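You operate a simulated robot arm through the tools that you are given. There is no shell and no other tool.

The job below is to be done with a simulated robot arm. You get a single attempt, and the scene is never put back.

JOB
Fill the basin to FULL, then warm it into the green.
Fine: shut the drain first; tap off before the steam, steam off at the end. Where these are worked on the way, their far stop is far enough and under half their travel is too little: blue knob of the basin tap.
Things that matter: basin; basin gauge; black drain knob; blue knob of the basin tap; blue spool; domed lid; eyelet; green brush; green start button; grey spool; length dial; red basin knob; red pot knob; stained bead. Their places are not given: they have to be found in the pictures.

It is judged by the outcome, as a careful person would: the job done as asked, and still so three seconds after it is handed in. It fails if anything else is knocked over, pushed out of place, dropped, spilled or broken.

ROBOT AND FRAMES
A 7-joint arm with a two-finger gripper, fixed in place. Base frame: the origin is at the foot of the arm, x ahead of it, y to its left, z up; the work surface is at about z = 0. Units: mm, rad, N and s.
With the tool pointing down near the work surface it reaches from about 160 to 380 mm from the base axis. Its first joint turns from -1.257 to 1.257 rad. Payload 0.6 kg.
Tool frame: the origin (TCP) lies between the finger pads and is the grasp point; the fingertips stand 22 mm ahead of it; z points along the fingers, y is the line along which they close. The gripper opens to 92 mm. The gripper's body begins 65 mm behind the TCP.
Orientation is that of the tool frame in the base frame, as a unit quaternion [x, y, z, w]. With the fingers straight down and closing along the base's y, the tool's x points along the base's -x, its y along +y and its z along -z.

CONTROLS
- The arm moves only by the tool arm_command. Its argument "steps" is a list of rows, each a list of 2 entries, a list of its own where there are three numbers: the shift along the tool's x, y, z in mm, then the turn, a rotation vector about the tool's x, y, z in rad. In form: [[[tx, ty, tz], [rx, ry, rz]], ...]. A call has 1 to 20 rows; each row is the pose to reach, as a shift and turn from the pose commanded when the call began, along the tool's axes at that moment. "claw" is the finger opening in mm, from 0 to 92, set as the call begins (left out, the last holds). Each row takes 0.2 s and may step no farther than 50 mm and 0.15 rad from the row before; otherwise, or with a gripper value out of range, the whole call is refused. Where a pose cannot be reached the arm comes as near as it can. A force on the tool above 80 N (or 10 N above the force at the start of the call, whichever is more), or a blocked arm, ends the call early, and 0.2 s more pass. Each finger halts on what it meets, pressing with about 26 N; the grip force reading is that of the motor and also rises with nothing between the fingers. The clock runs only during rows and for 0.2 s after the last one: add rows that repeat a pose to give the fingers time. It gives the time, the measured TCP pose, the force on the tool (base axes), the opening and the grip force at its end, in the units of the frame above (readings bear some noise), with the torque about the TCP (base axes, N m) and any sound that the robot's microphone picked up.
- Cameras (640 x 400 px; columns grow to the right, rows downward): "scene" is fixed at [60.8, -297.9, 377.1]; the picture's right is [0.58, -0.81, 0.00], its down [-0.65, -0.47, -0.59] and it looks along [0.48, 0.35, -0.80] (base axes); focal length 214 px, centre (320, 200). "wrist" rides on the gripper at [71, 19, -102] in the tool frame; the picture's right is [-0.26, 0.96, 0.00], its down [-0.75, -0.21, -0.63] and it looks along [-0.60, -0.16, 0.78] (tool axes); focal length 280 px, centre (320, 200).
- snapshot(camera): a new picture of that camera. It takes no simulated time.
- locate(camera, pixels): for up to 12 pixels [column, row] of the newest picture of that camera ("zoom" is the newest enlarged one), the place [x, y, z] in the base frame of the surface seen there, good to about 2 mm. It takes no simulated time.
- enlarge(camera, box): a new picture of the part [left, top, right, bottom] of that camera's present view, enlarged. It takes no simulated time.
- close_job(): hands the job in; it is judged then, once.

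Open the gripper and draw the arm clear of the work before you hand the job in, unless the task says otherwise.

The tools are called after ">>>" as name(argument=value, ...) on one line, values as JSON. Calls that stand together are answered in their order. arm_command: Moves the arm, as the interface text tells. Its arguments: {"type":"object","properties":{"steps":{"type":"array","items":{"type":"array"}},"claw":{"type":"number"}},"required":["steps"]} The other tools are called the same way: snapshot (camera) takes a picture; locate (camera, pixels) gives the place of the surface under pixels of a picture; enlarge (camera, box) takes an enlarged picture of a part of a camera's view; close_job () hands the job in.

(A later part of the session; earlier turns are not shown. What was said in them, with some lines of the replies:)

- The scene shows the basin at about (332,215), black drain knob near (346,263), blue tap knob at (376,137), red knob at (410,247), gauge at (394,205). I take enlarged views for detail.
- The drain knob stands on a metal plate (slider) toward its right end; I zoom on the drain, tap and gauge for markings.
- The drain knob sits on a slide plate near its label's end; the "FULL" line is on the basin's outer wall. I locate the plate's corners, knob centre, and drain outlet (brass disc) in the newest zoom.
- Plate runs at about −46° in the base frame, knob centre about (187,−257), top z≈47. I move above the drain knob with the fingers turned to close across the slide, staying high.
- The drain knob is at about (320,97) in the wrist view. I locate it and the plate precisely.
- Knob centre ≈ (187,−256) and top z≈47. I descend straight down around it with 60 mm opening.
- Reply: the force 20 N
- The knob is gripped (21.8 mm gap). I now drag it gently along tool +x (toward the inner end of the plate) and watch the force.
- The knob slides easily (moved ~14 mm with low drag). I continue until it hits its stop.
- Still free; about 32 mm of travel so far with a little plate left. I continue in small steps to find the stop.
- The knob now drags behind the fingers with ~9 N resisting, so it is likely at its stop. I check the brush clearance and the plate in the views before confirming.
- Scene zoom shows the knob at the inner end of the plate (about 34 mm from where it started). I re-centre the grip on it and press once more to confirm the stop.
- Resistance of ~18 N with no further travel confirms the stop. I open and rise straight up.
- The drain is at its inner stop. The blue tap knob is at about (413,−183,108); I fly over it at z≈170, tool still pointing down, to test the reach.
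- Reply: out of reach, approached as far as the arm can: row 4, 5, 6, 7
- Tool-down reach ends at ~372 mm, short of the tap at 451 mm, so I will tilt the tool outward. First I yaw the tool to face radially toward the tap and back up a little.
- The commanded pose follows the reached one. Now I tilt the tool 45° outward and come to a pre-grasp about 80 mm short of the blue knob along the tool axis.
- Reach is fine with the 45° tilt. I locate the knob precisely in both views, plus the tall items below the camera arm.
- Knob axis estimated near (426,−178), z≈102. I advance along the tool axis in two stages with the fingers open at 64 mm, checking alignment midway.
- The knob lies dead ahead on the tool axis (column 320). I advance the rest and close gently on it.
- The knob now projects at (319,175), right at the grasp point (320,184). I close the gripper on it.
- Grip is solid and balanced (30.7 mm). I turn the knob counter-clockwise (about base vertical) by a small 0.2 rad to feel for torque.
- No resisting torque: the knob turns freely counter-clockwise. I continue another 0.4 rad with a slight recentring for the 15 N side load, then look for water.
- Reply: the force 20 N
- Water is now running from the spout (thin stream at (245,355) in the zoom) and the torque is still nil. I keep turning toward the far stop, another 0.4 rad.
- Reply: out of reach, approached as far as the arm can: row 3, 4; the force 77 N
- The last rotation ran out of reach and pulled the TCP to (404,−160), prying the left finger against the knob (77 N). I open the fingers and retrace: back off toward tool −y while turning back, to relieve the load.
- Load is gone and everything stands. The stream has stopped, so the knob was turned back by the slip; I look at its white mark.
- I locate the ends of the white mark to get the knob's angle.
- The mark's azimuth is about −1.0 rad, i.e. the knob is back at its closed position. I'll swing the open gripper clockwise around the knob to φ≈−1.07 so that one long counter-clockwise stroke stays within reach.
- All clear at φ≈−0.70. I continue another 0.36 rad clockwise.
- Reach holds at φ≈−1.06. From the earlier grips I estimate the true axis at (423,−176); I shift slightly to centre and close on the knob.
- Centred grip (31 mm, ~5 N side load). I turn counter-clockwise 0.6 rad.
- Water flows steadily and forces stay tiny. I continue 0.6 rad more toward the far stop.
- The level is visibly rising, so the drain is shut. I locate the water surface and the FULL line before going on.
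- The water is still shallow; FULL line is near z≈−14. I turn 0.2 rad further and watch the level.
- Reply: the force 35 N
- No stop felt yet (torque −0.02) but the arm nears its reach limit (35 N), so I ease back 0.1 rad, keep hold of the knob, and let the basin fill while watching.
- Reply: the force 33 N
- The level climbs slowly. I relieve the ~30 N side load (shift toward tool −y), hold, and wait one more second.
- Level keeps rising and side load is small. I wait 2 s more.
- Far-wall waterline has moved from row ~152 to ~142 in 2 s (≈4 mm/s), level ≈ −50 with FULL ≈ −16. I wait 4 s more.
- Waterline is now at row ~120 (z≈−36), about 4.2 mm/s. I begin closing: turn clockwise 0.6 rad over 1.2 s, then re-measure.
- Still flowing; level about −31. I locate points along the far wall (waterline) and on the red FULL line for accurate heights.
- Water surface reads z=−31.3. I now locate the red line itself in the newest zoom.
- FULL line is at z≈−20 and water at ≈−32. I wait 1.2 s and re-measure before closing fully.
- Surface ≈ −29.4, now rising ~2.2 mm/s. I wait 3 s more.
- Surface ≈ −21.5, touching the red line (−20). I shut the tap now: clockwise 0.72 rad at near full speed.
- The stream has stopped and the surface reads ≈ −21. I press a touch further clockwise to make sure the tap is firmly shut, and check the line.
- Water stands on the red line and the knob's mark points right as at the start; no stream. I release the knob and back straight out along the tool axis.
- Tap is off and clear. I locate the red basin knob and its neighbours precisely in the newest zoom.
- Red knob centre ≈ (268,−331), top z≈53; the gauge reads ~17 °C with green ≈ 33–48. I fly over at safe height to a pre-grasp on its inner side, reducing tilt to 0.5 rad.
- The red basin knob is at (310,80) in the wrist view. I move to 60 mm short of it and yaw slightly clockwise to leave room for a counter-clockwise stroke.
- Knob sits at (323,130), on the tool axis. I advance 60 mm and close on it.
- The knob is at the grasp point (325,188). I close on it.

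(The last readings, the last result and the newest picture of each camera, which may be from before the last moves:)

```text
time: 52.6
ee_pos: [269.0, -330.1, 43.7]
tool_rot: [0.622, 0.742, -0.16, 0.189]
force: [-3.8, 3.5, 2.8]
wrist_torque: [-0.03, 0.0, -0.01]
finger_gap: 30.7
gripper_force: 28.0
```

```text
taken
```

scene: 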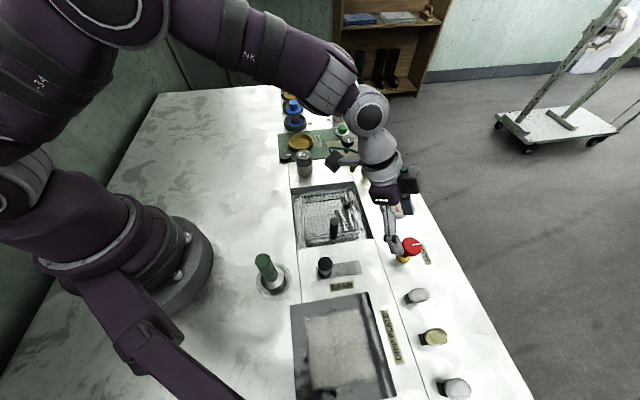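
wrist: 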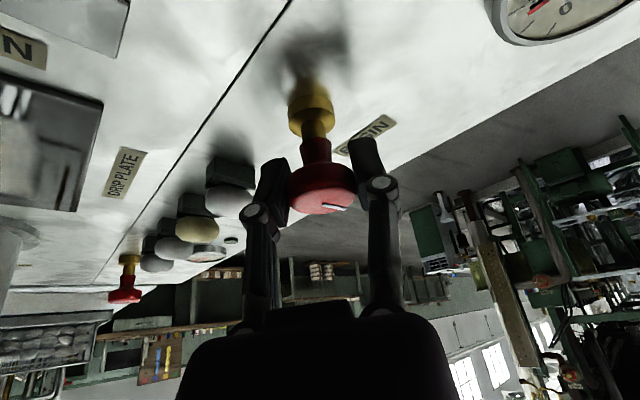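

Solid centred grip. I turn the steam knob counter-clockwise 0.5 rad and check the response.

>>> arm_command(steps=[[[0, 0, 0], [-0.06, 0, -0.11]], [[0, 0, 0], [-0.12, 0, -0.219]], [[0, 0, 0], [-0.18, 0, -0.329]], [[0, 0, 0], [-0.24, 0, -0.438]]])

>>> snapshot(camera="wrist")

>>> snapshot(camera="scene")

```text
time: 53.6
ee_pos: [268.0, -330.0, 44.6]
tool_rot: [0.42, 0.874, -0.108, 0.221]
force: [-15.7, 3.4, 3.9]
wrist_torque: [0.01, 0.05, -0.01]
finger_gap: 30.6
gripper_force: 27.4
```

```text
taken
```

wrist: 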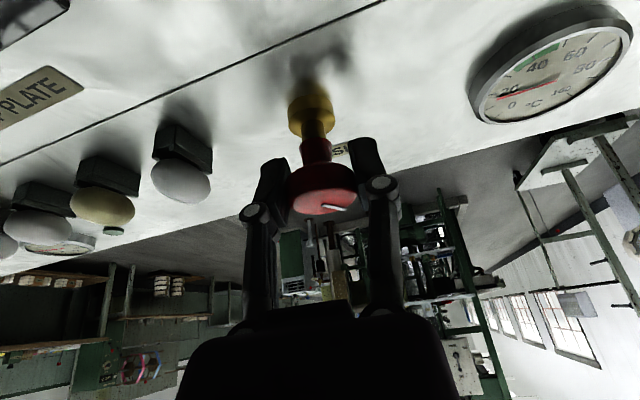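

```text
taken
```

scene: 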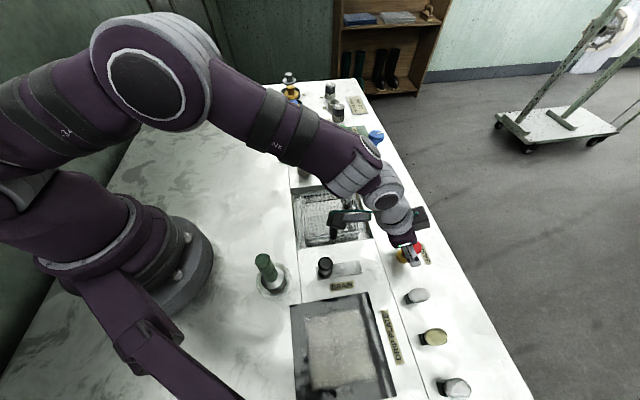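

The gauge is visible in the wrist view at (550,70). I enlarge it and open another 0.4 rad.

>>> arm_command(steps=[[[0, -0.4, 0], [-0.048, 0, -0.088]], [[0, -0.4, 0], [-0.096, 0, -0.175]], [[0, -0.4, 0], [-0.144, 0, -0.263]], [[0, -0.4, 0], [-0.192, 0, -0.35]]])

>>> snapshot(camera="wrist")

>>> snapshot(camera="scene")

```text
time: 54.6
ee_pos: [267.2, -331.5, 44.9]
tool_rot: [0.24, 0.939, -0.063, 0.238]
force: [-9.8, -21.7, -13.8]
wrist_torque: [0.13, 0.27, -0.08]
finger_gap: 30.7
gripper_force: 28.1
```

```text
taken
```

wrist: 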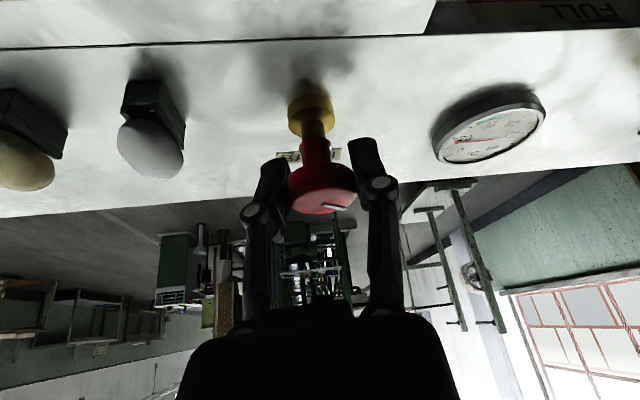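

```text
taken
```

scene: 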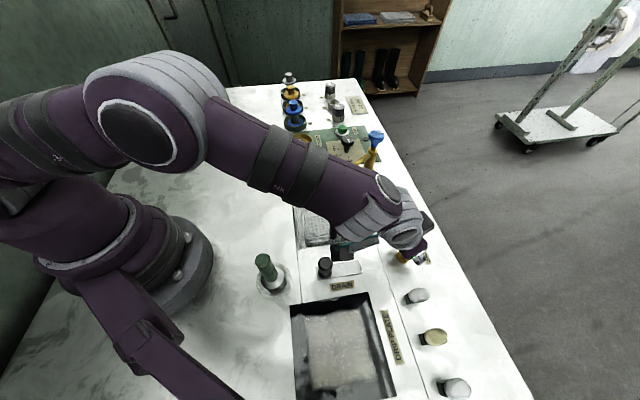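

Knob opened ~0.9 rad. I ease the side load slightly, wait 1 s, and read the gauge.

>>> arm_command(steps=[[[0, -0.7, -0.4], [0, 0, 0]], [[0, -0.7, -0.4], [0, 0, 0]], [[0, -0.7, -0.4], [0, 0, 0]], [[0, -0.7, -0.4], [0, 0, 0]]])

>>> enlarge(camera="wrist", box=[430, 75, 560, 175])

>>> enlarge(camera="scene", box=[280, 170, 440, 300])

```text
time: 55.6
ee_pos: [266.9, -330.4, 44.3]
tool_rot: [0.24, 0.94, -0.061, 0.237]
force: [-6.5, -26.4, -19.3]
wrist_torque: [0.02, -0.13, -0.04]
finger_gap: 30.4
gripper_force: 28.1
```

```text
4.00 times, centred on (495, 125) of wrist
```

zoom: 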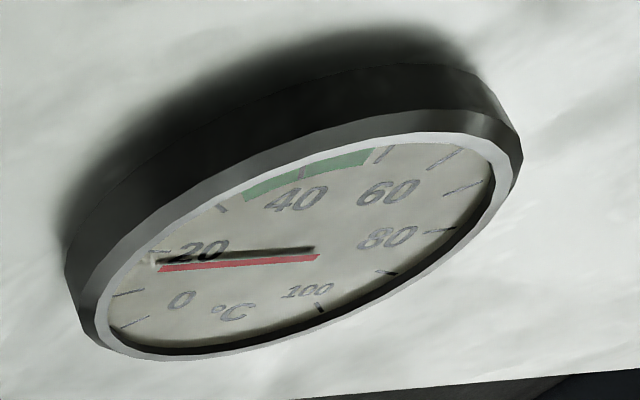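

```text
3.08 times, centred on (360, 235) of scene
```

zoom: 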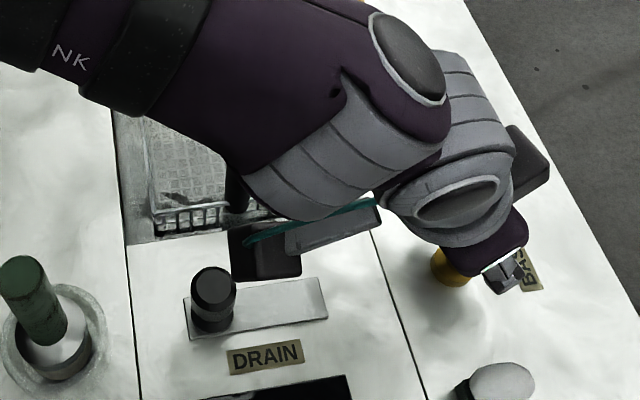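

The gauge needle reads ~18 °C for now. I wait about 2 s to see whether the steam warms it.

>>> arm_command(steps=[[[0.2, -0.5, 0.6], [0, 0, 0]], [[0.2, -0.5, 0.6], [0, 0, 0]], [[0.2, -0.5, 0.6], [0, 0, 0]], [[0.2, -0.5, 0.6], [0, 0, 0]], [[0.2, -0.5, 0.6], [0, 0, 0]], [[0.2, -0.5, 0.6], [0, 0, 0]], [[0.2, -0.5, 0.6], [0, 0, 0]], [[0.2, -0.5, 0.6], [0, 0, 0]], [[0.2, -0.5, 0.6], [0, 0, 0]]])

>>> enlarge(camera="wrist", box=[430, 75, 560, 175])

```text
time: 57.6
ee_pos: [268.8, -331.8, 43.7]
tool_rot: [0.238, 0.939, -0.062, 0.24]
force: [-10.8, -13.2, 10.3]
wrist_torque: [-0.05, 0.03, -0.05]
finger_gap: 30.7
gripper_force: 28.6
```

```text
4.00 times, centred on (495, 125) of wrist
```

zoom: 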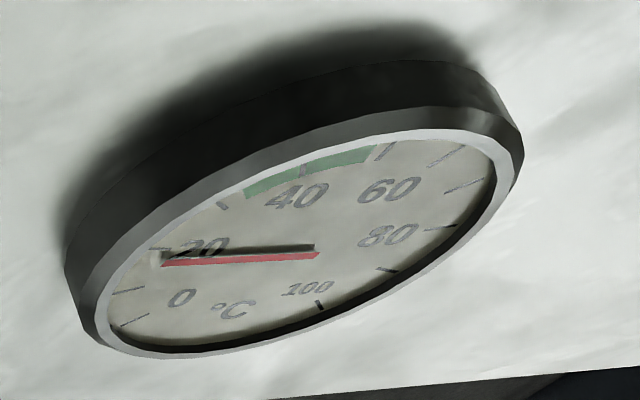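

Needle has barely moved. I wait 4 s more to measure the heating rate.

>>> arm_command(steps=[[[0, 0, 0], [0, 0, 0]], [[0, 0, 0], [0, 0, 0]], [[0, 0, 0], [0, 0, 0]], [[0, 0, 0], [0, 0, 0]], [[0, 0, 0], [0, 0, 0]], [[0, 0, 0], [0, 0, 0]], [[0, 0, 0], [0, 0, 0]], [[0, 0, 0], [0, 0, 0]], [[0, 0, 0], [0, 0, 0]], [[0, 0, 0], [0, 0, 0]], [[0, 0, 0], [0, 0, 0]], [[0, 0, 0], [0, 0, 0]], [[0, 0, 0], [0, 0, 0]], [[0, 0, 0], [0, 0, 0]], [[0, 0, 0], [0, 0, 0]], [[0, 0, 0], [0, 0, 0]], [[0, 0, 0], [0, 0, 0]], [[0, 0, 0], [0, 0, 0]], [[0, 0, 0], [0, 0, 0]], [[0, 0, 0], [0, 0, 0]]])

>>> enlarge(camera="wrist", box=[430, 75, 560, 175])

>>> enlarge(camera="scene", box=[280, 170, 440, 300])

```text
time: 61.8
ee_pos: [267.4, -332.1, 44.2]
tool_rot: [0.239, 0.939, -0.061, 0.239]
force: [3.0, -21.8, 8.8]
wrist_torque: [-0.12, -0.11, -0.02]
finger_gap: 30.7
gripper_force: 28.3
```

```text
4.00 times, centred on (495, 125) of wrist
```

zoom: 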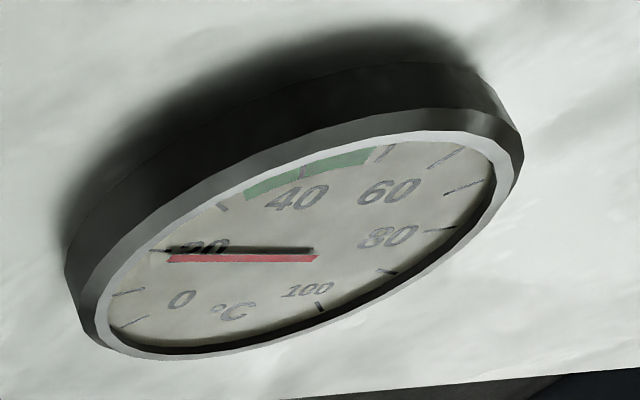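

```text
3.08 times, centred on (360, 235) of scene
```

zoom: 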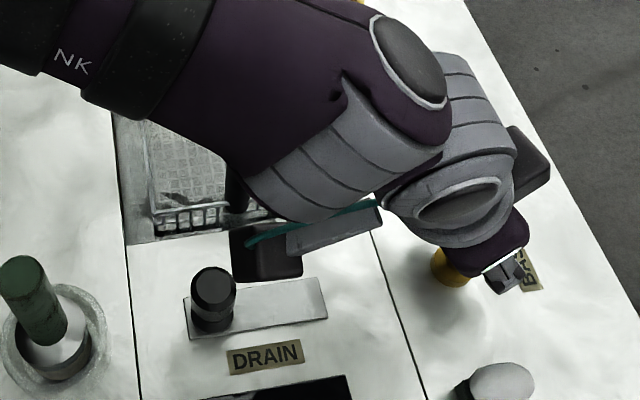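

It warms at roughly 0.4–0.5 °C/s (needle now ~20). I open a further 0.35 rad to speed it up.

>>> arm_command(steps=[[[0, -0.3, 0], [-0.042, 0, -0.077]], [[0, -0.3, 0], [-0.084, 0, -0.153]], [[0, -0.3, 0], [-0.126, 0, -0.23]], [[0, -0.3, 0], [-0.168, 0, -0.307]]])

>>> snapshot(camera="wrist")

>>> snapshot(camera="scene")

```text
time: 62.8
ee_pos: [266.3, -331.0, 44.6]
tool_rot: [0.071, 0.966, -0.018, 0.247]
force: [-0.2, -26.0, 1.3]
wrist_torque: [-0.02, -0.02, -0.02]
finger_gap: 30.7
gripper_force: 28.0
```

```text
taken
```

wrist: 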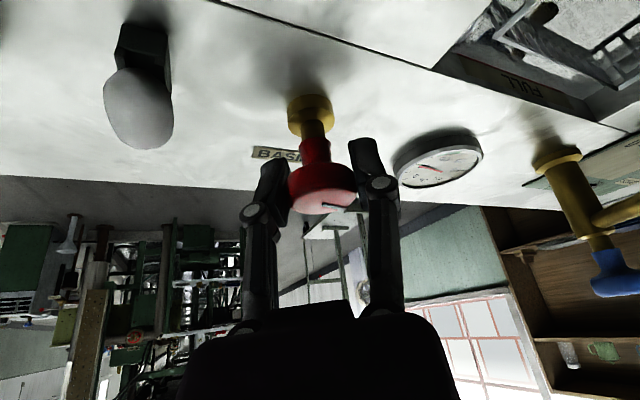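

```text
taken
```

scene: 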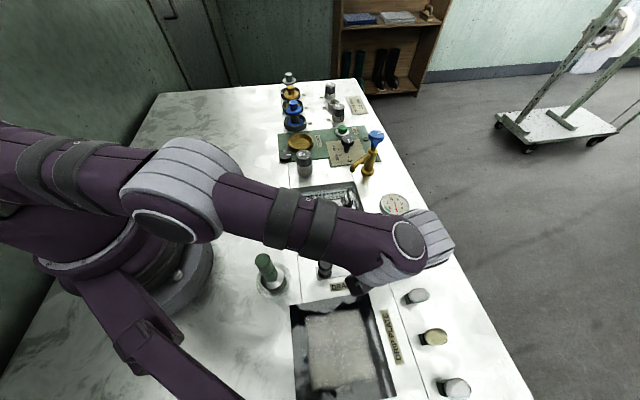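

Gauge is visible at (394,205) in the scene. I relax the 26 N side load and hold for 3.6 s.

>>> arm_command(steps=[[[0, -1, 0], [0, 0, 0]], [[0, -1, 0], [0, 0, 0]], [[0, -1, 0], [0, 0, 0]], [[0, -1, 0], [0, 0, 0]], [[0, -1, 0], [0, 0, 0]], [[0, -1, 0], [0, 0, 0]], [[0, -1, 0], [0, 0, 0]], [[0, -1, 0], [0, 0, 0]], [[0, -1, 0], [0, 0, 0]], [[0, -1, 0], [0, 0, 0]], [[0, -1, 0], [0, 0, 0]], [[0, -1, 0], [0, 0, 0]], [[0, -1, 0], [0, 0, 0]], [[0, -1, 0], [0, 0, 0]], [[0, -1, 0], [0, 0, 0]], [[0, -1, 0], [0, 0, 0]], [[0, -1, 0], [0, 0, 0]]])

>>> enlarge(camera="scene", box=[375, 185, 420, 225])

>>> enlarge(camera="wrist", box=[380, 110, 500, 200])

```text
time: 66.4
ee_pos: [267.0, -333.3, 43.6]
tool_rot: [0.072, 0.966, -0.018, 0.246]
force: [2.2, 14.4, -0.2]
wrist_torque: [0.04, -0.03, 0.02]
finger_gap: 30.6
gripper_force: 28.0
```

```text
10.00 times, centred on (398, 205) of scene
```

zoom: 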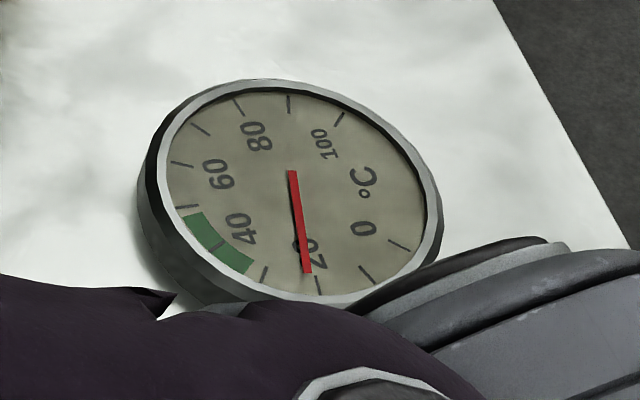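

```text
4.44 times, centred on (440, 155) of wrist
```

zoom: 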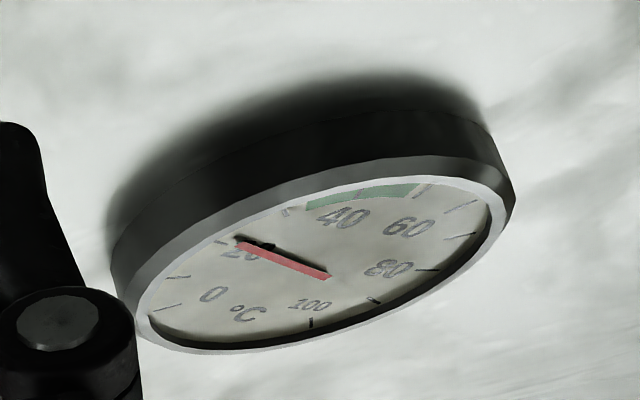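

Reading ≈ 22–23 °C, rising ~0.6 °C/s; green starts ~33. I hold for about 8 s in two waits and look again.

>>> arm_command(steps=[[[0, 0.4, 0], [0, 0, 0]], [[0, 0.4, 0], [0, 0, 0]], [[0, 0.4, 0], [0, 0, 0]], [[0, 0.4, 0], [0, 0, 0]], [[0, 0.4, 0], [0, 0, 0]], [[0, 0.4, 0], [0, 0, 0]], [[0, 0.4, 0], [0, 0, 0]], [[0, 0.4, 0], [0, 0, 0]], [[0, 0.4, 0], [0, 0, 0]], [[0, 0.4, 0], [0, 0, 0]], [[0, 0.4, 0], [0, 0, 0]], [[0, 0.4, 0], [0, 0, 0]], [[0, 0.4, 0], [0, 0, 0]], [[0, 0.4, 0], [0, 0, 0]], [[0, 0.4, 0], [0, 0, 0]], [[0, 0.4, 0], [0, 0, 0]], [[0, 0.4, 0], [0, 0, 0]], [[0, 0.4, 0], [0, 0, 0]], [[0, 0.4, 0], [0, 0, 0]], [[0, 0.4, 0], [0, 0, 0]]])

>>> arm_command(steps=[[[0, 0, 0], [0, 0, 0]], [[0, 0, 0], [0, 0, 0]], [[0, 0, 0], [0, 0, 0]], [[0, 0, 0], [0, 0, 0]], [[0, 0, 0], [0, 0, 0]], [[0, 0, 0], [0, 0, 0]], [[0, 0, 0], [0, 0, 0]], [[0, 0, 0], [0, 0, 0]], [[0, 0, 0], [0, 0, 0]], [[0, 0, 0], [0, 0, 0]], [[0, 0, 0], [0, 0, 0]], [[0, 0, 0], [0, 0, 0]], [[0, 0, 0], [0, 0, 0]], [[0, 0, 0], [0, 0, 0]], [[0, 0, 0], [0, 0, 0]], [[0, 0, 0], [0, 0, 0]], [[0, 0, 0], [0, 0, 0]], [[0, 0, 0], [0, 0, 0]], [[0, 0, 0], [0, 0, 0]], [[0, 0, 0], [0, 0, 0]]])

>>> enlarge(camera="scene", box=[375, 185, 420, 225])

>>> enlarge(camera="wrist", box=[380, 110, 500, 200])

```text
time: 70.6
ee_pos: [267.4, -333.3, 44.0]
tool_rot: [0.072, 0.966, -0.018, 0.246]
force: [7.5, 16.5, -3.8]
wrist_torque: [0.02, -0.02, 0.02]
finger_gap: 30.7
gripper_force: 28.2
```

```text
time: 74.8
ee_pos: [267.3, -332.8, 44.7]
tool_rot: [0.071, 0.967, -0.017, 0.245]
force: [2.4, 21.1, 1.2]
wrist_torque: [0.06, 0.0, 0.07]
finger_gap: 30.8
gripper_force: 28.4
```

```text
10.00 times, centred on (398, 205) of scene
```

zoom: 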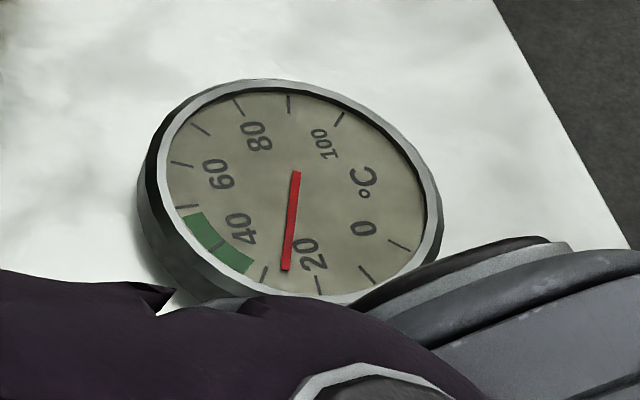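

```text
4.44 times, centred on (440, 155) of wrist
```

zoom: 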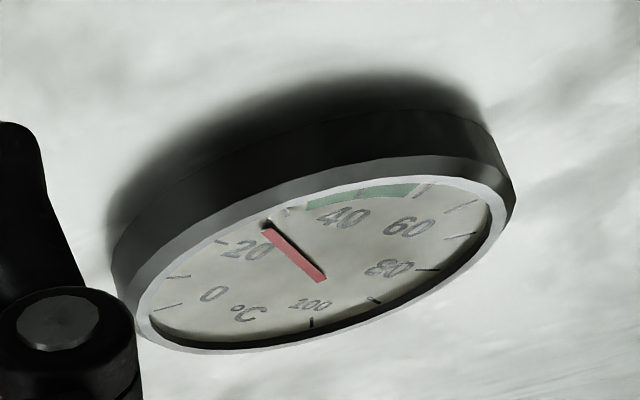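

Reading ≈ 27 °C, ~0.55 °C/s. I hold another ~12.6 s (expect ~34).

>>> arm_command(steps=[[[0, 0.5, 0], [0, 0, 0]], [[0, 0.5, 0], [0, 0, 0]], [[0, 0.5, 0], [0, 0, 0]], [[0, 0.5, 0], [0, 0, 0]], [[0, 0.5, 0], [0, 0, 0]], [[0, 0.5, 0], [0, 0, 0]], [[0, 0.5, 0], [0, 0, 0]], [[0, 0.5, 0], [0, 0, 0]], [[0, 0.5, 0], [0, 0, 0]], [[0, 0.5, 0], [0, 0, 0]], [[0, 0.5, 0], [0, 0, 0]], [[0, 0.5, 0], [0, 0, 0]], [[0, 0.5, 0], [0, 0, 0]], [[0, 0.5, 0], [0, 0, 0]], [[0, 0.5, 0], [0, 0, 0]], [[0, 0.5, 0], [0, 0, 0]], [[0, 0.5, 0], [0, 0, 0]], [[0, 0.5, 0], [0, 0, 0]], [[0, 0.5, 0], [0, 0, 0]], [[0, 0.5, 0], [0, 0, 0]]])

>>> arm_command(steps=[[[0, 0, 0], [0, 0, 0]], [[0, 0, 0], [0, 0, 0]], [[0, 0, 0], [0, 0, 0]], [[0, 0, 0], [0, 0, 0]], [[0, 0, 0], [0, 0, 0]], [[0, 0, 0], [0, 0, 0]], [[0, 0, 0], [0, 0, 0]], [[0, 0, 0], [0, 0, 0]], [[0, 0, 0], [0, 0, 0]], [[0, 0, 0], [0, 0, 0]], [[0, 0, 0], [0, 0, 0]], [[0, 0, 0], [0, 0, 0]], [[0, 0, 0], [0, 0, 0]], [[0, 0, 0], [0, 0, 0]], [[0, 0, 0], [0, 0, 0]], [[0, 0, 0], [0, 0, 0]], [[0, 0, 0], [0, 0, 0]], [[0, 0, 0], [0, 0, 0]], [[0, 0, 0], [0, 0, 0]], [[0, 0, 0], [0, 0, 0]]])

>>> arm_command(steps=[[[0, 0, 0], [0, 0, 0]], [[0, 0, 0], [0, 0, 0]], [[0, 0, 0], [0, 0, 0]], [[0, 0, 0], [0, 0, 0]], [[0, 0, 0], [0, 0, 0]], [[0, 0, 0], [0, 0, 0]], [[0, 0, 0], [0, 0, 0]], [[0, 0, 0], [0, 0, 0]], [[0, 0, 0], [0, 0, 0]], [[0, 0, 0], [0, 0, 0]], [[0, 0, 0], [0, 0, 0]], [[0, 0, 0], [0, 0, 0]], [[0, 0, 0], [0, 0, 0]], [[0, 0, 0], [0, 0, 0]], [[0, 0, 0], [0, 0, 0]], [[0, 0, 0], [0, 0, 0]], [[0, 0, 0], [0, 0, 0]], [[0, 0, 0], [0, 0, 0]], [[0, 0, 0], [0, 0, 0]], [[0, 0, 0], [0, 0, 0]]])

>>> enlarge(camera="scene", box=[375, 185, 420, 225])

>>> snapshot(camera="scene")

```text
time: 79.0
ee_pos: [267.9, -331.7, 44.2]
tool_rot: [0.072, 0.966, -0.019, 0.246]
force: [5.1, -8.5, -1.6]
wrist_torque: [-0.02, -0.02, -0.01]
finger_gap: 30.6
gripper_force: 28.2
```

```text
time: 83.2
ee_pos: [268.0, -331.7, 41.9]
tool_rot: [0.072, 0.966, -0.018, 0.246]
force: [-2.8, -12.8, 2.6]
wrist_torque: [-0.04, -0.01, -0.03]
finger_gap: 30.5
gripper_force: 28.2
```

```text
time: 87.4
ee_pos: [267.6, -331.9, 43.7]
tool_rot: [0.073, 0.967, -0.019, 0.245]
force: [-1.7, -16.6, -1.4]
wrist_torque: [-0.01, 0.01, -0.03]
finger_gap: 30.8
gripper_force: 27.8
```

```text
10.00 times, centred on (398, 205) of scene
```

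zoom: 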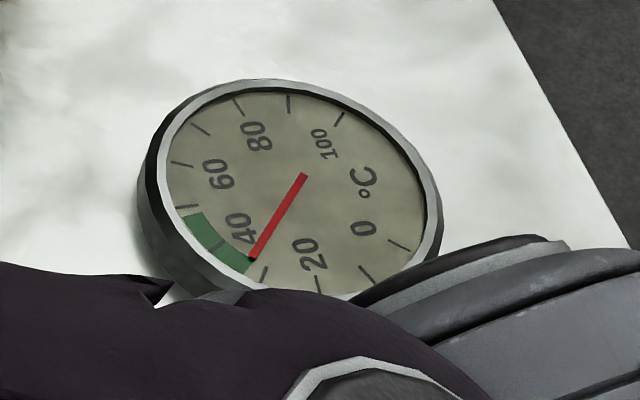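

```text
taken
```

scene: 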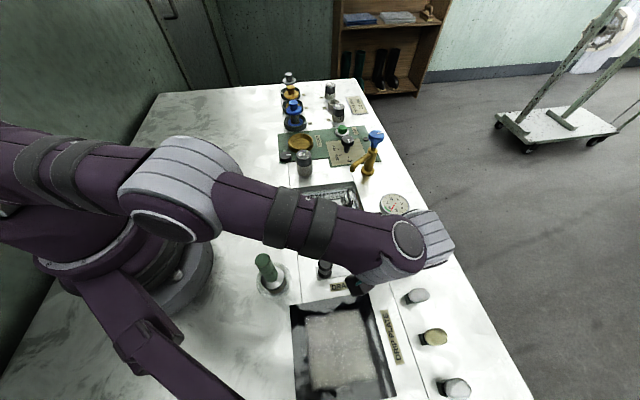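

Needle just entering the green (~34). I hold ~8.4 s more to get toward mid-green.

>>> arm_command(steps=[[[0, -0.3, 0], [0, 0, 0]], [[0, -0.3, 0], [0, 0, 0]], [[0, -0.3, 0], [0, 0, 0]], [[0, -0.3, 0], [0, 0, 0]], [[0, -0.3, 0], [0, 0, 0]], [[0, -0.3, 0], [0, 0, 0]], [[0, -0.3, 0], [0, 0, 0]], [[0, -0.3, 0], [0, 0, 0]], [[0, -0.3, 0], [0, 0, 0]], [[0, -0.3, 0], [0, 0, 0]], [[0, -0.3, 0], [0, 0, 0]], [[0, -0.3, 0], [0, 0, 0]], [[0, -0.3, 0], [0, 0, 0]], [[0, -0.3, 0], [0, 0, 0]], [[0, -0.3, 0], [0, 0, 0]], [[0, -0.3, 0], [0, 0, 0]], [[0, -0.3, 0], [0, 0, 0]], [[0, -0.3, 0], [0, 0, 0]], [[0, -0.3, 0], [0, 0, 0]], [[0, -0.3, 0], [0, 0, 0]]])

>>> arm_command(steps=[[[0, 0, 0], [0, 0, 0]], [[0, 0, 0], [0, 0, 0]], [[0, 0, 0], [0, 0, 0]], [[0, 0, 0], [0, 0, 0]], [[0, 0, 0], [0, 0, 0]], [[0, 0, 0], [0, 0, 0]], [[0, 0, 0], [0, 0, 0]], [[0, 0, 0], [0, 0, 0]], [[0, 0, 0], [0, 0, 0]], [[0, 0, 0], [0, 0, 0]], [[0, 0, 0], [0, 0, 0]], [[0, 0, 0], [0, 0, 0]], [[0, 0, 0], [0, 0, 0]], [[0, 0, 0], [0, 0, 0]], [[0, 0, 0], [0, 0, 0]], [[0, 0, 0], [0, 0, 0]], [[0, 0, 0], [0, 0, 0]], [[0, 0, 0], [0, 0, 0]], [[0, 0, 0], [0, 0, 0]], [[0, 0, 0], [0, 0, 0]]])

>>> enlarge(camera="scene", box=[375, 185, 420, 225])

>>> snapshot(camera="wrist")

```text
time: 91.6
ee_pos: [266.9, -332.3, 43.2]
tool_rot: [0.071, 0.967, -0.018, 0.245]
force: [4.5, 0.2, 2.0]
wrist_torque: [0.02, -0.06, 0.01]
finger_gap: 30.5
gripper_force: 27.9
```

```text
time: 95.8
ee_pos: [267.3, -331.9, 42.8]
tool_rot: [0.071, 0.967, -0.017, 0.245]
force: [6.3, 4.0, 0.2]
wrist_torque: [0.04, -0.05, 0.01]
finger_gap: 30.6
gripper_force: 27.5
```

```text
10.00 times, centred on (398, 205) of scene
```

zoom: 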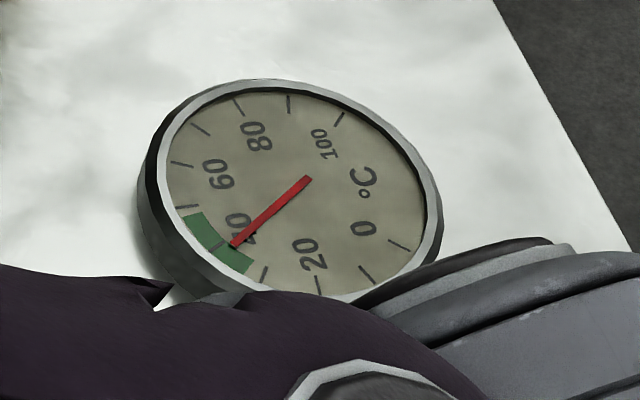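

```text
taken
```

wrist: 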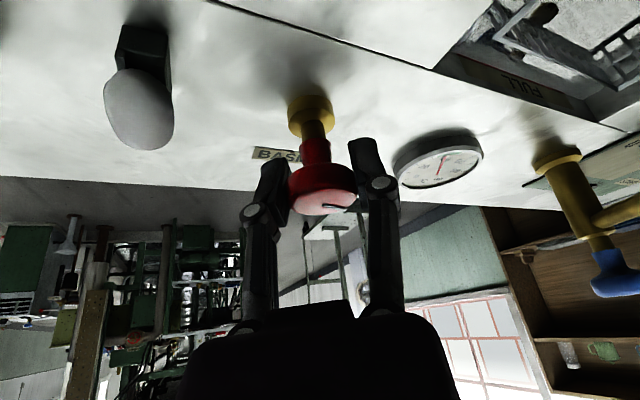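

Needle ≈ 38, near mid-green. I shut the steam: turn clockwise 1.25 rad back to the start angle.

>>> arm_command(steps=[[[0, 0, 0], [0.06, 0, 0.11]], [[0, 0, 0], [0.12, 0, 0.219]], [[0, 0, 0], [0.18, 0, 0.329]], [[0, 0, 0], [0.24, 0, 0.439]], [[0, 0, 0], [0.299, 0, 0.548]], [[0, 0, 0], [0.359, 0, 0.658]], [[0, 0, 0], [0.419, 0, 0.767]], [[0, 0, 0], [0.479, 0, 0.877]], [[0, 0, 0], [0.539, 0, 0.987]], [[0, 0, 0], [0.599, 0, 1.096]], [[0, 0, 0], [0.615, 0, 1.127]]])

>>> snapshot(camera="wrist")

>>> enlarge(camera="scene", box=[340, 170, 450, 300])

```text
time: 98.2
ee_pos: [270.1, -331.0, 43.9]
tool_rot: [0.636, 0.732, -0.161, 0.185]
force: [21.0, 13.0, -10.9]
wrist_torque: [0.24, 0.0, 0.22]
finger_gap: 30.7
gripper_force: 28.0
```

```text
taken
```

wrist: 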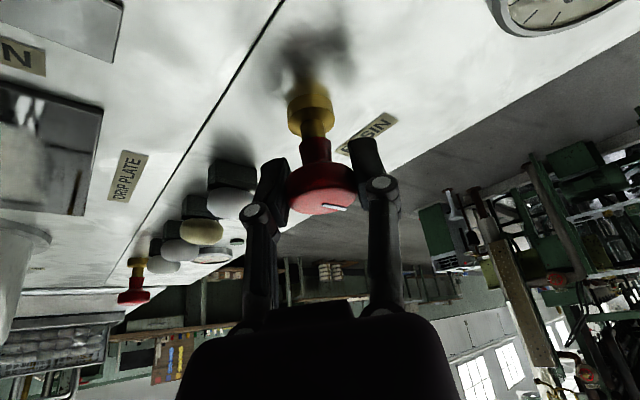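

```text
3.08 times, centred on (395, 235) of scene
```

zoom: 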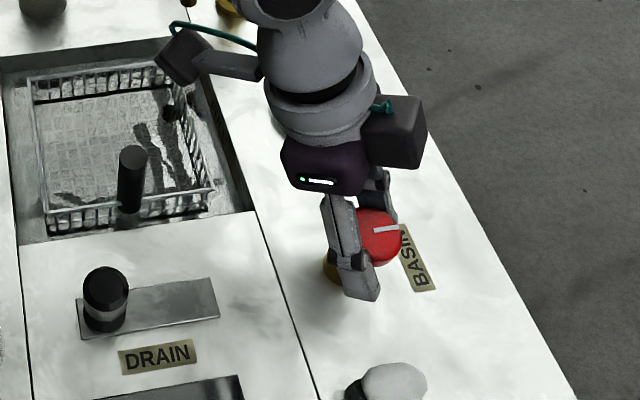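

A torque of +0.22 N·m shows the knob against its off stop, and its mark is back at the start angle. I release and back out.

>>> arm_command(steps=[[[0, 0, 0], [0, 0, 0]], [[0, 0, 0], [0, 0, 0]], [[0, 0, 0], [0, 0, 0]], [[0, 0, -15], [0, 0, 0]], [[0, 0, -40], [0, 0, 0]], [[0, 0, -75], [0, 0, 0]], [[0, 0, -110], [0, 0, 0]], [[0, 0, -140], [0, 0, 0]]], claw=66)

>>> snapshot(camera="wrist")

>>> snapshot(camera="scene")

```text
time: 100.0
ee_pos: [258.4, -265.3, 167.7]
tool_rot: [0.636, 0.731, -0.163, 0.185]
force: [-0.4, -0.2, 0.6]
wrist_torque: [-0.01, 0.02, 0.02]
finger_gap: 65.8
gripper_force: 0.0
```

```text
taken
```

wrist: 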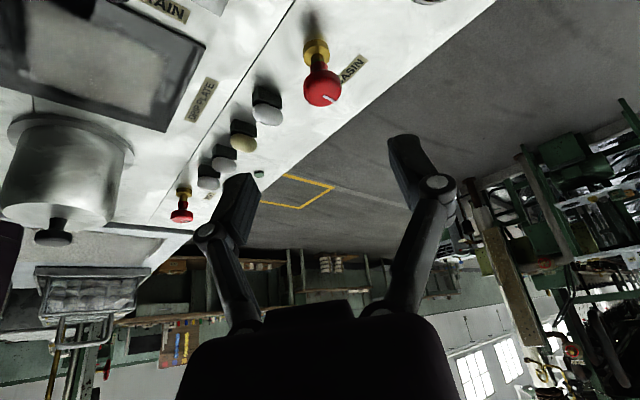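

```text
taken
```

scene: 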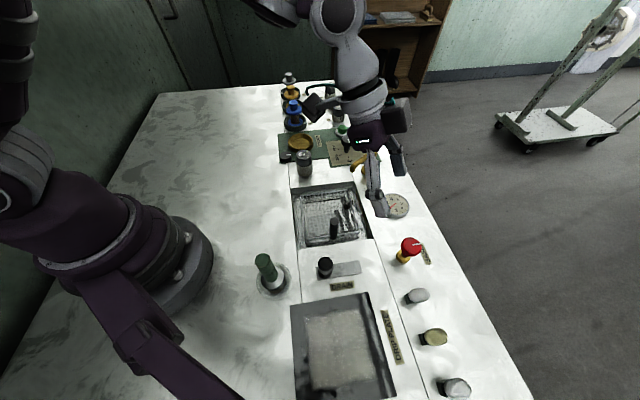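

The arm is clear of the knobs. I lift and draw back further to see the gauge, the tap and the basin.

>>> arm_command(steps=[[[5, -13, -26], [0, 0, 0]], [[11, -26, -52], [0, 0, 0]], [[16, -38, -77], [0, 0, 0]], [[21, -51, -102], [0, 0, 0]], [[21, -51, -102], [0, 0, 0]]])

>>> snapshot(camera="scene")

>>> enlarge(camera="scene", box=[375, 185, 420, 225])

>>> enlarge(camera="scene", box=[280, 110, 440, 290])

>>> enlarge(camera="scene", box=[285, 175, 385, 250])

>>> locate(camera="zoom", pixels=[[120, 130], [120, 160], [120, 200], [130, 300], [200, 220], [240, 200], [280, 220], [220, 240], [180, 200], [260, 180], [200, 190], [180, 250]])

```text
time: 101.2
ee_pos: [197.5, -206.0, 247.4]
tool_rot: [0.636, 0.731, -0.162, 0.185]
force: [0.5, -1.1, 0.5]
wrist_torque: [0.03, 0.0, -0.02]
finger_gap: 66.3
gripper_force: 0.0
```

```text
taken
```

scene: 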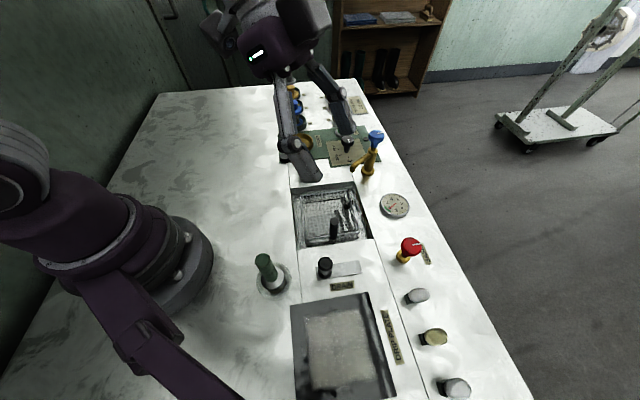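

```text
10.00 times, centred on (398, 205) of scene
```

zoom: 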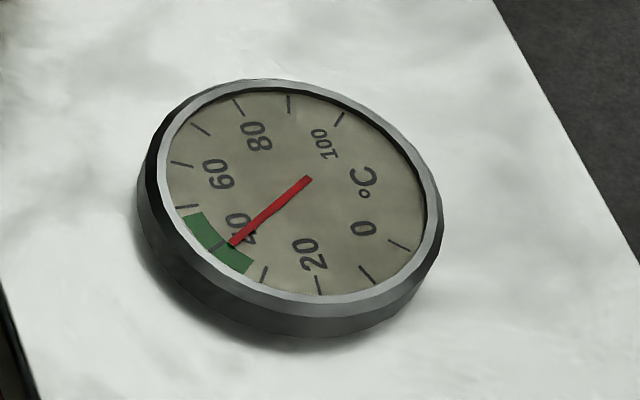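

```text
2.22 times, centred on (360, 200) of scene
```

zoom: 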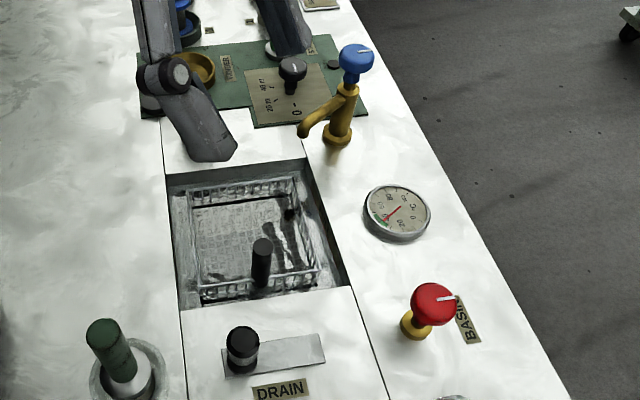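

```text
5.33 times, centred on (335, 212) of scene
```

zoom: 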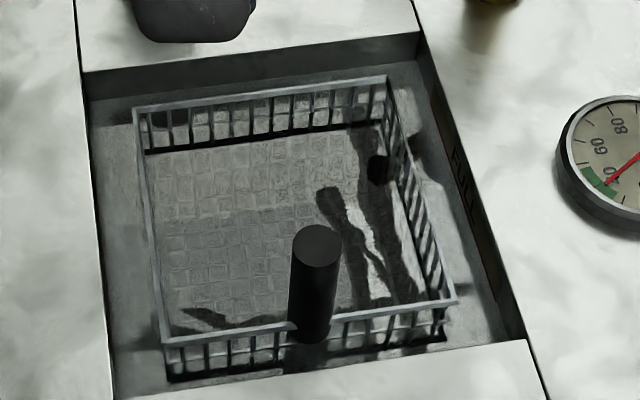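

```text
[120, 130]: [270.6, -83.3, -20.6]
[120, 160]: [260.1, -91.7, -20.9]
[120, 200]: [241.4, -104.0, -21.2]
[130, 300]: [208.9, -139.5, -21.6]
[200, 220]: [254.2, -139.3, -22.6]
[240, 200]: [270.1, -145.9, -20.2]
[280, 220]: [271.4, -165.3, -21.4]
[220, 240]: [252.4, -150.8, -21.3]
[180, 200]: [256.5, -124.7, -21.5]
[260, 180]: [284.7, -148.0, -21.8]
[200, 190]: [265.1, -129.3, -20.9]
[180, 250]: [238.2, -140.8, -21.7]
```

Water surface steady at ≈ −21 on the FULL line, needle ≈ 39 in the green, tap and steam marks at off. I wait 4 s to confirm nothing drifts.

>>> arm_command(steps=[[[0, 0, 0], [0, 0, 0]], [[0, 0, 0], [0, 0, 0]], [[0, 0, 0], [0, 0, 0]], [[0, 0, 0], [0, 0, 0]], [[0, 0, 0], [0, 0, 0]], [[0, 0, 0], [0, 0, 0]], [[0, 0, 0], [0, 0, 0]], [[0, 0, 0], [0, 0, 0]], [[0, 0, 0], [0, 0, 0]], [[0, 0, 0], [0, 0, 0]], [[0, 0, 0], [0, 0, 0]], [[0, 0, 0], [0, 0, 0]], [[0, 0, 0], [0, 0, 0]], [[0, 0, 0], [0, 0, 0]], [[0, 0, 0], [0, 0, 0]], [[0, 0, 0], [0, 0, 0]], [[0, 0, 0], [0, 0, 0]], [[0, 0, 0], [0, 0, 0]], [[0, 0, 0], [0, 0, 0]], [[0, 0, 0], [0, 0, 0]]], claw=90)

>>> enlarge(camera="scene", box=[375, 185, 420, 225])

>>> enlarge(camera="scene", box=[355, 185, 385, 240])

>>> enlarge(camera="wrist", box=[0, 0, 640, 400])

```text
time: 105.4
ee_pos: [197.8, -205.3, 246.2]
tool_rot: [0.636, 0.731, -0.162, 0.185]
force: [0.0, -0.3, -0.2]
wrist_torque: [0.02, -0.01, 0.01]
finger_gap: 89.9
gripper_force: 0.0
```

```text
10.00 times, centred on (398, 205) of scene
```

zoom: 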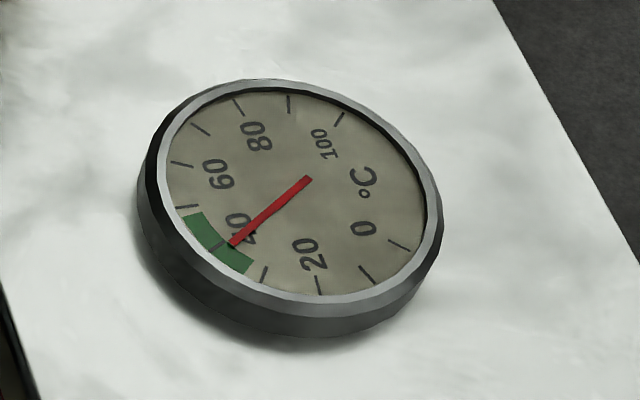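

```text
7.27 times, centred on (370, 212) of scene
```

zoom: 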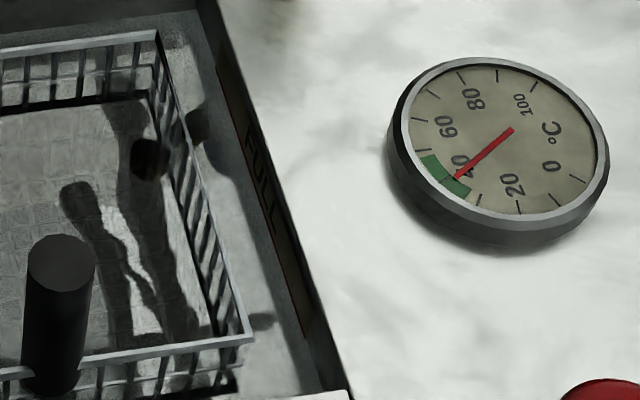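

```text
1.00 times, centred on (320, 200) of wrist (not enlarged: the box is as wide or as high as the picture)
```

zoom: 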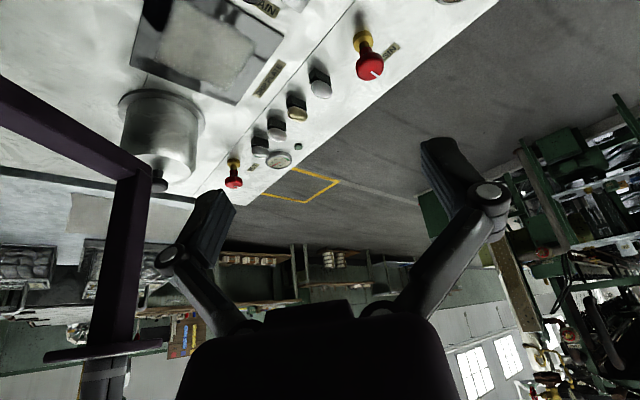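

The gauge is steady at about 39 °C in the green. The water has settled on the red FULL line, both knobs are at off, the drain is shut, and the arm is clear with the gripper open, so I hand the job in.

>>> close_job()

```text
The job is handed in.
```

The basin is filled to the FULL line and warmed to about 39 °C, inside the green band (about 33–48 °C). I have handed the job in.

- **Drain:** I shut it first by sliding the black knob until it hit its inner stop. The water level then held for nearly a minute.
- **Level:** The surface reads about 1 mm below the middle of the red line.
- **Tap:** I opened the blue knob about 1.4 rad without feeling its far stop, so I can't confirm it passed half its travel. It did fill the basin. I shut it before opening the steam; no water runs and its mark is back where it started.
- **Steam:** I turned the red basin knob off at the end, against its off stop. The gauge then held steady for several seconds.
- **One slip:** On the first try at the tap, the arm ran out of reach and the tool pulled hard on the knob (about 77 N), which turned the tap back off. I saw no damage and nothing else moved. The second try went cleanly.

The arm ended clear of the bench with the gripper open.
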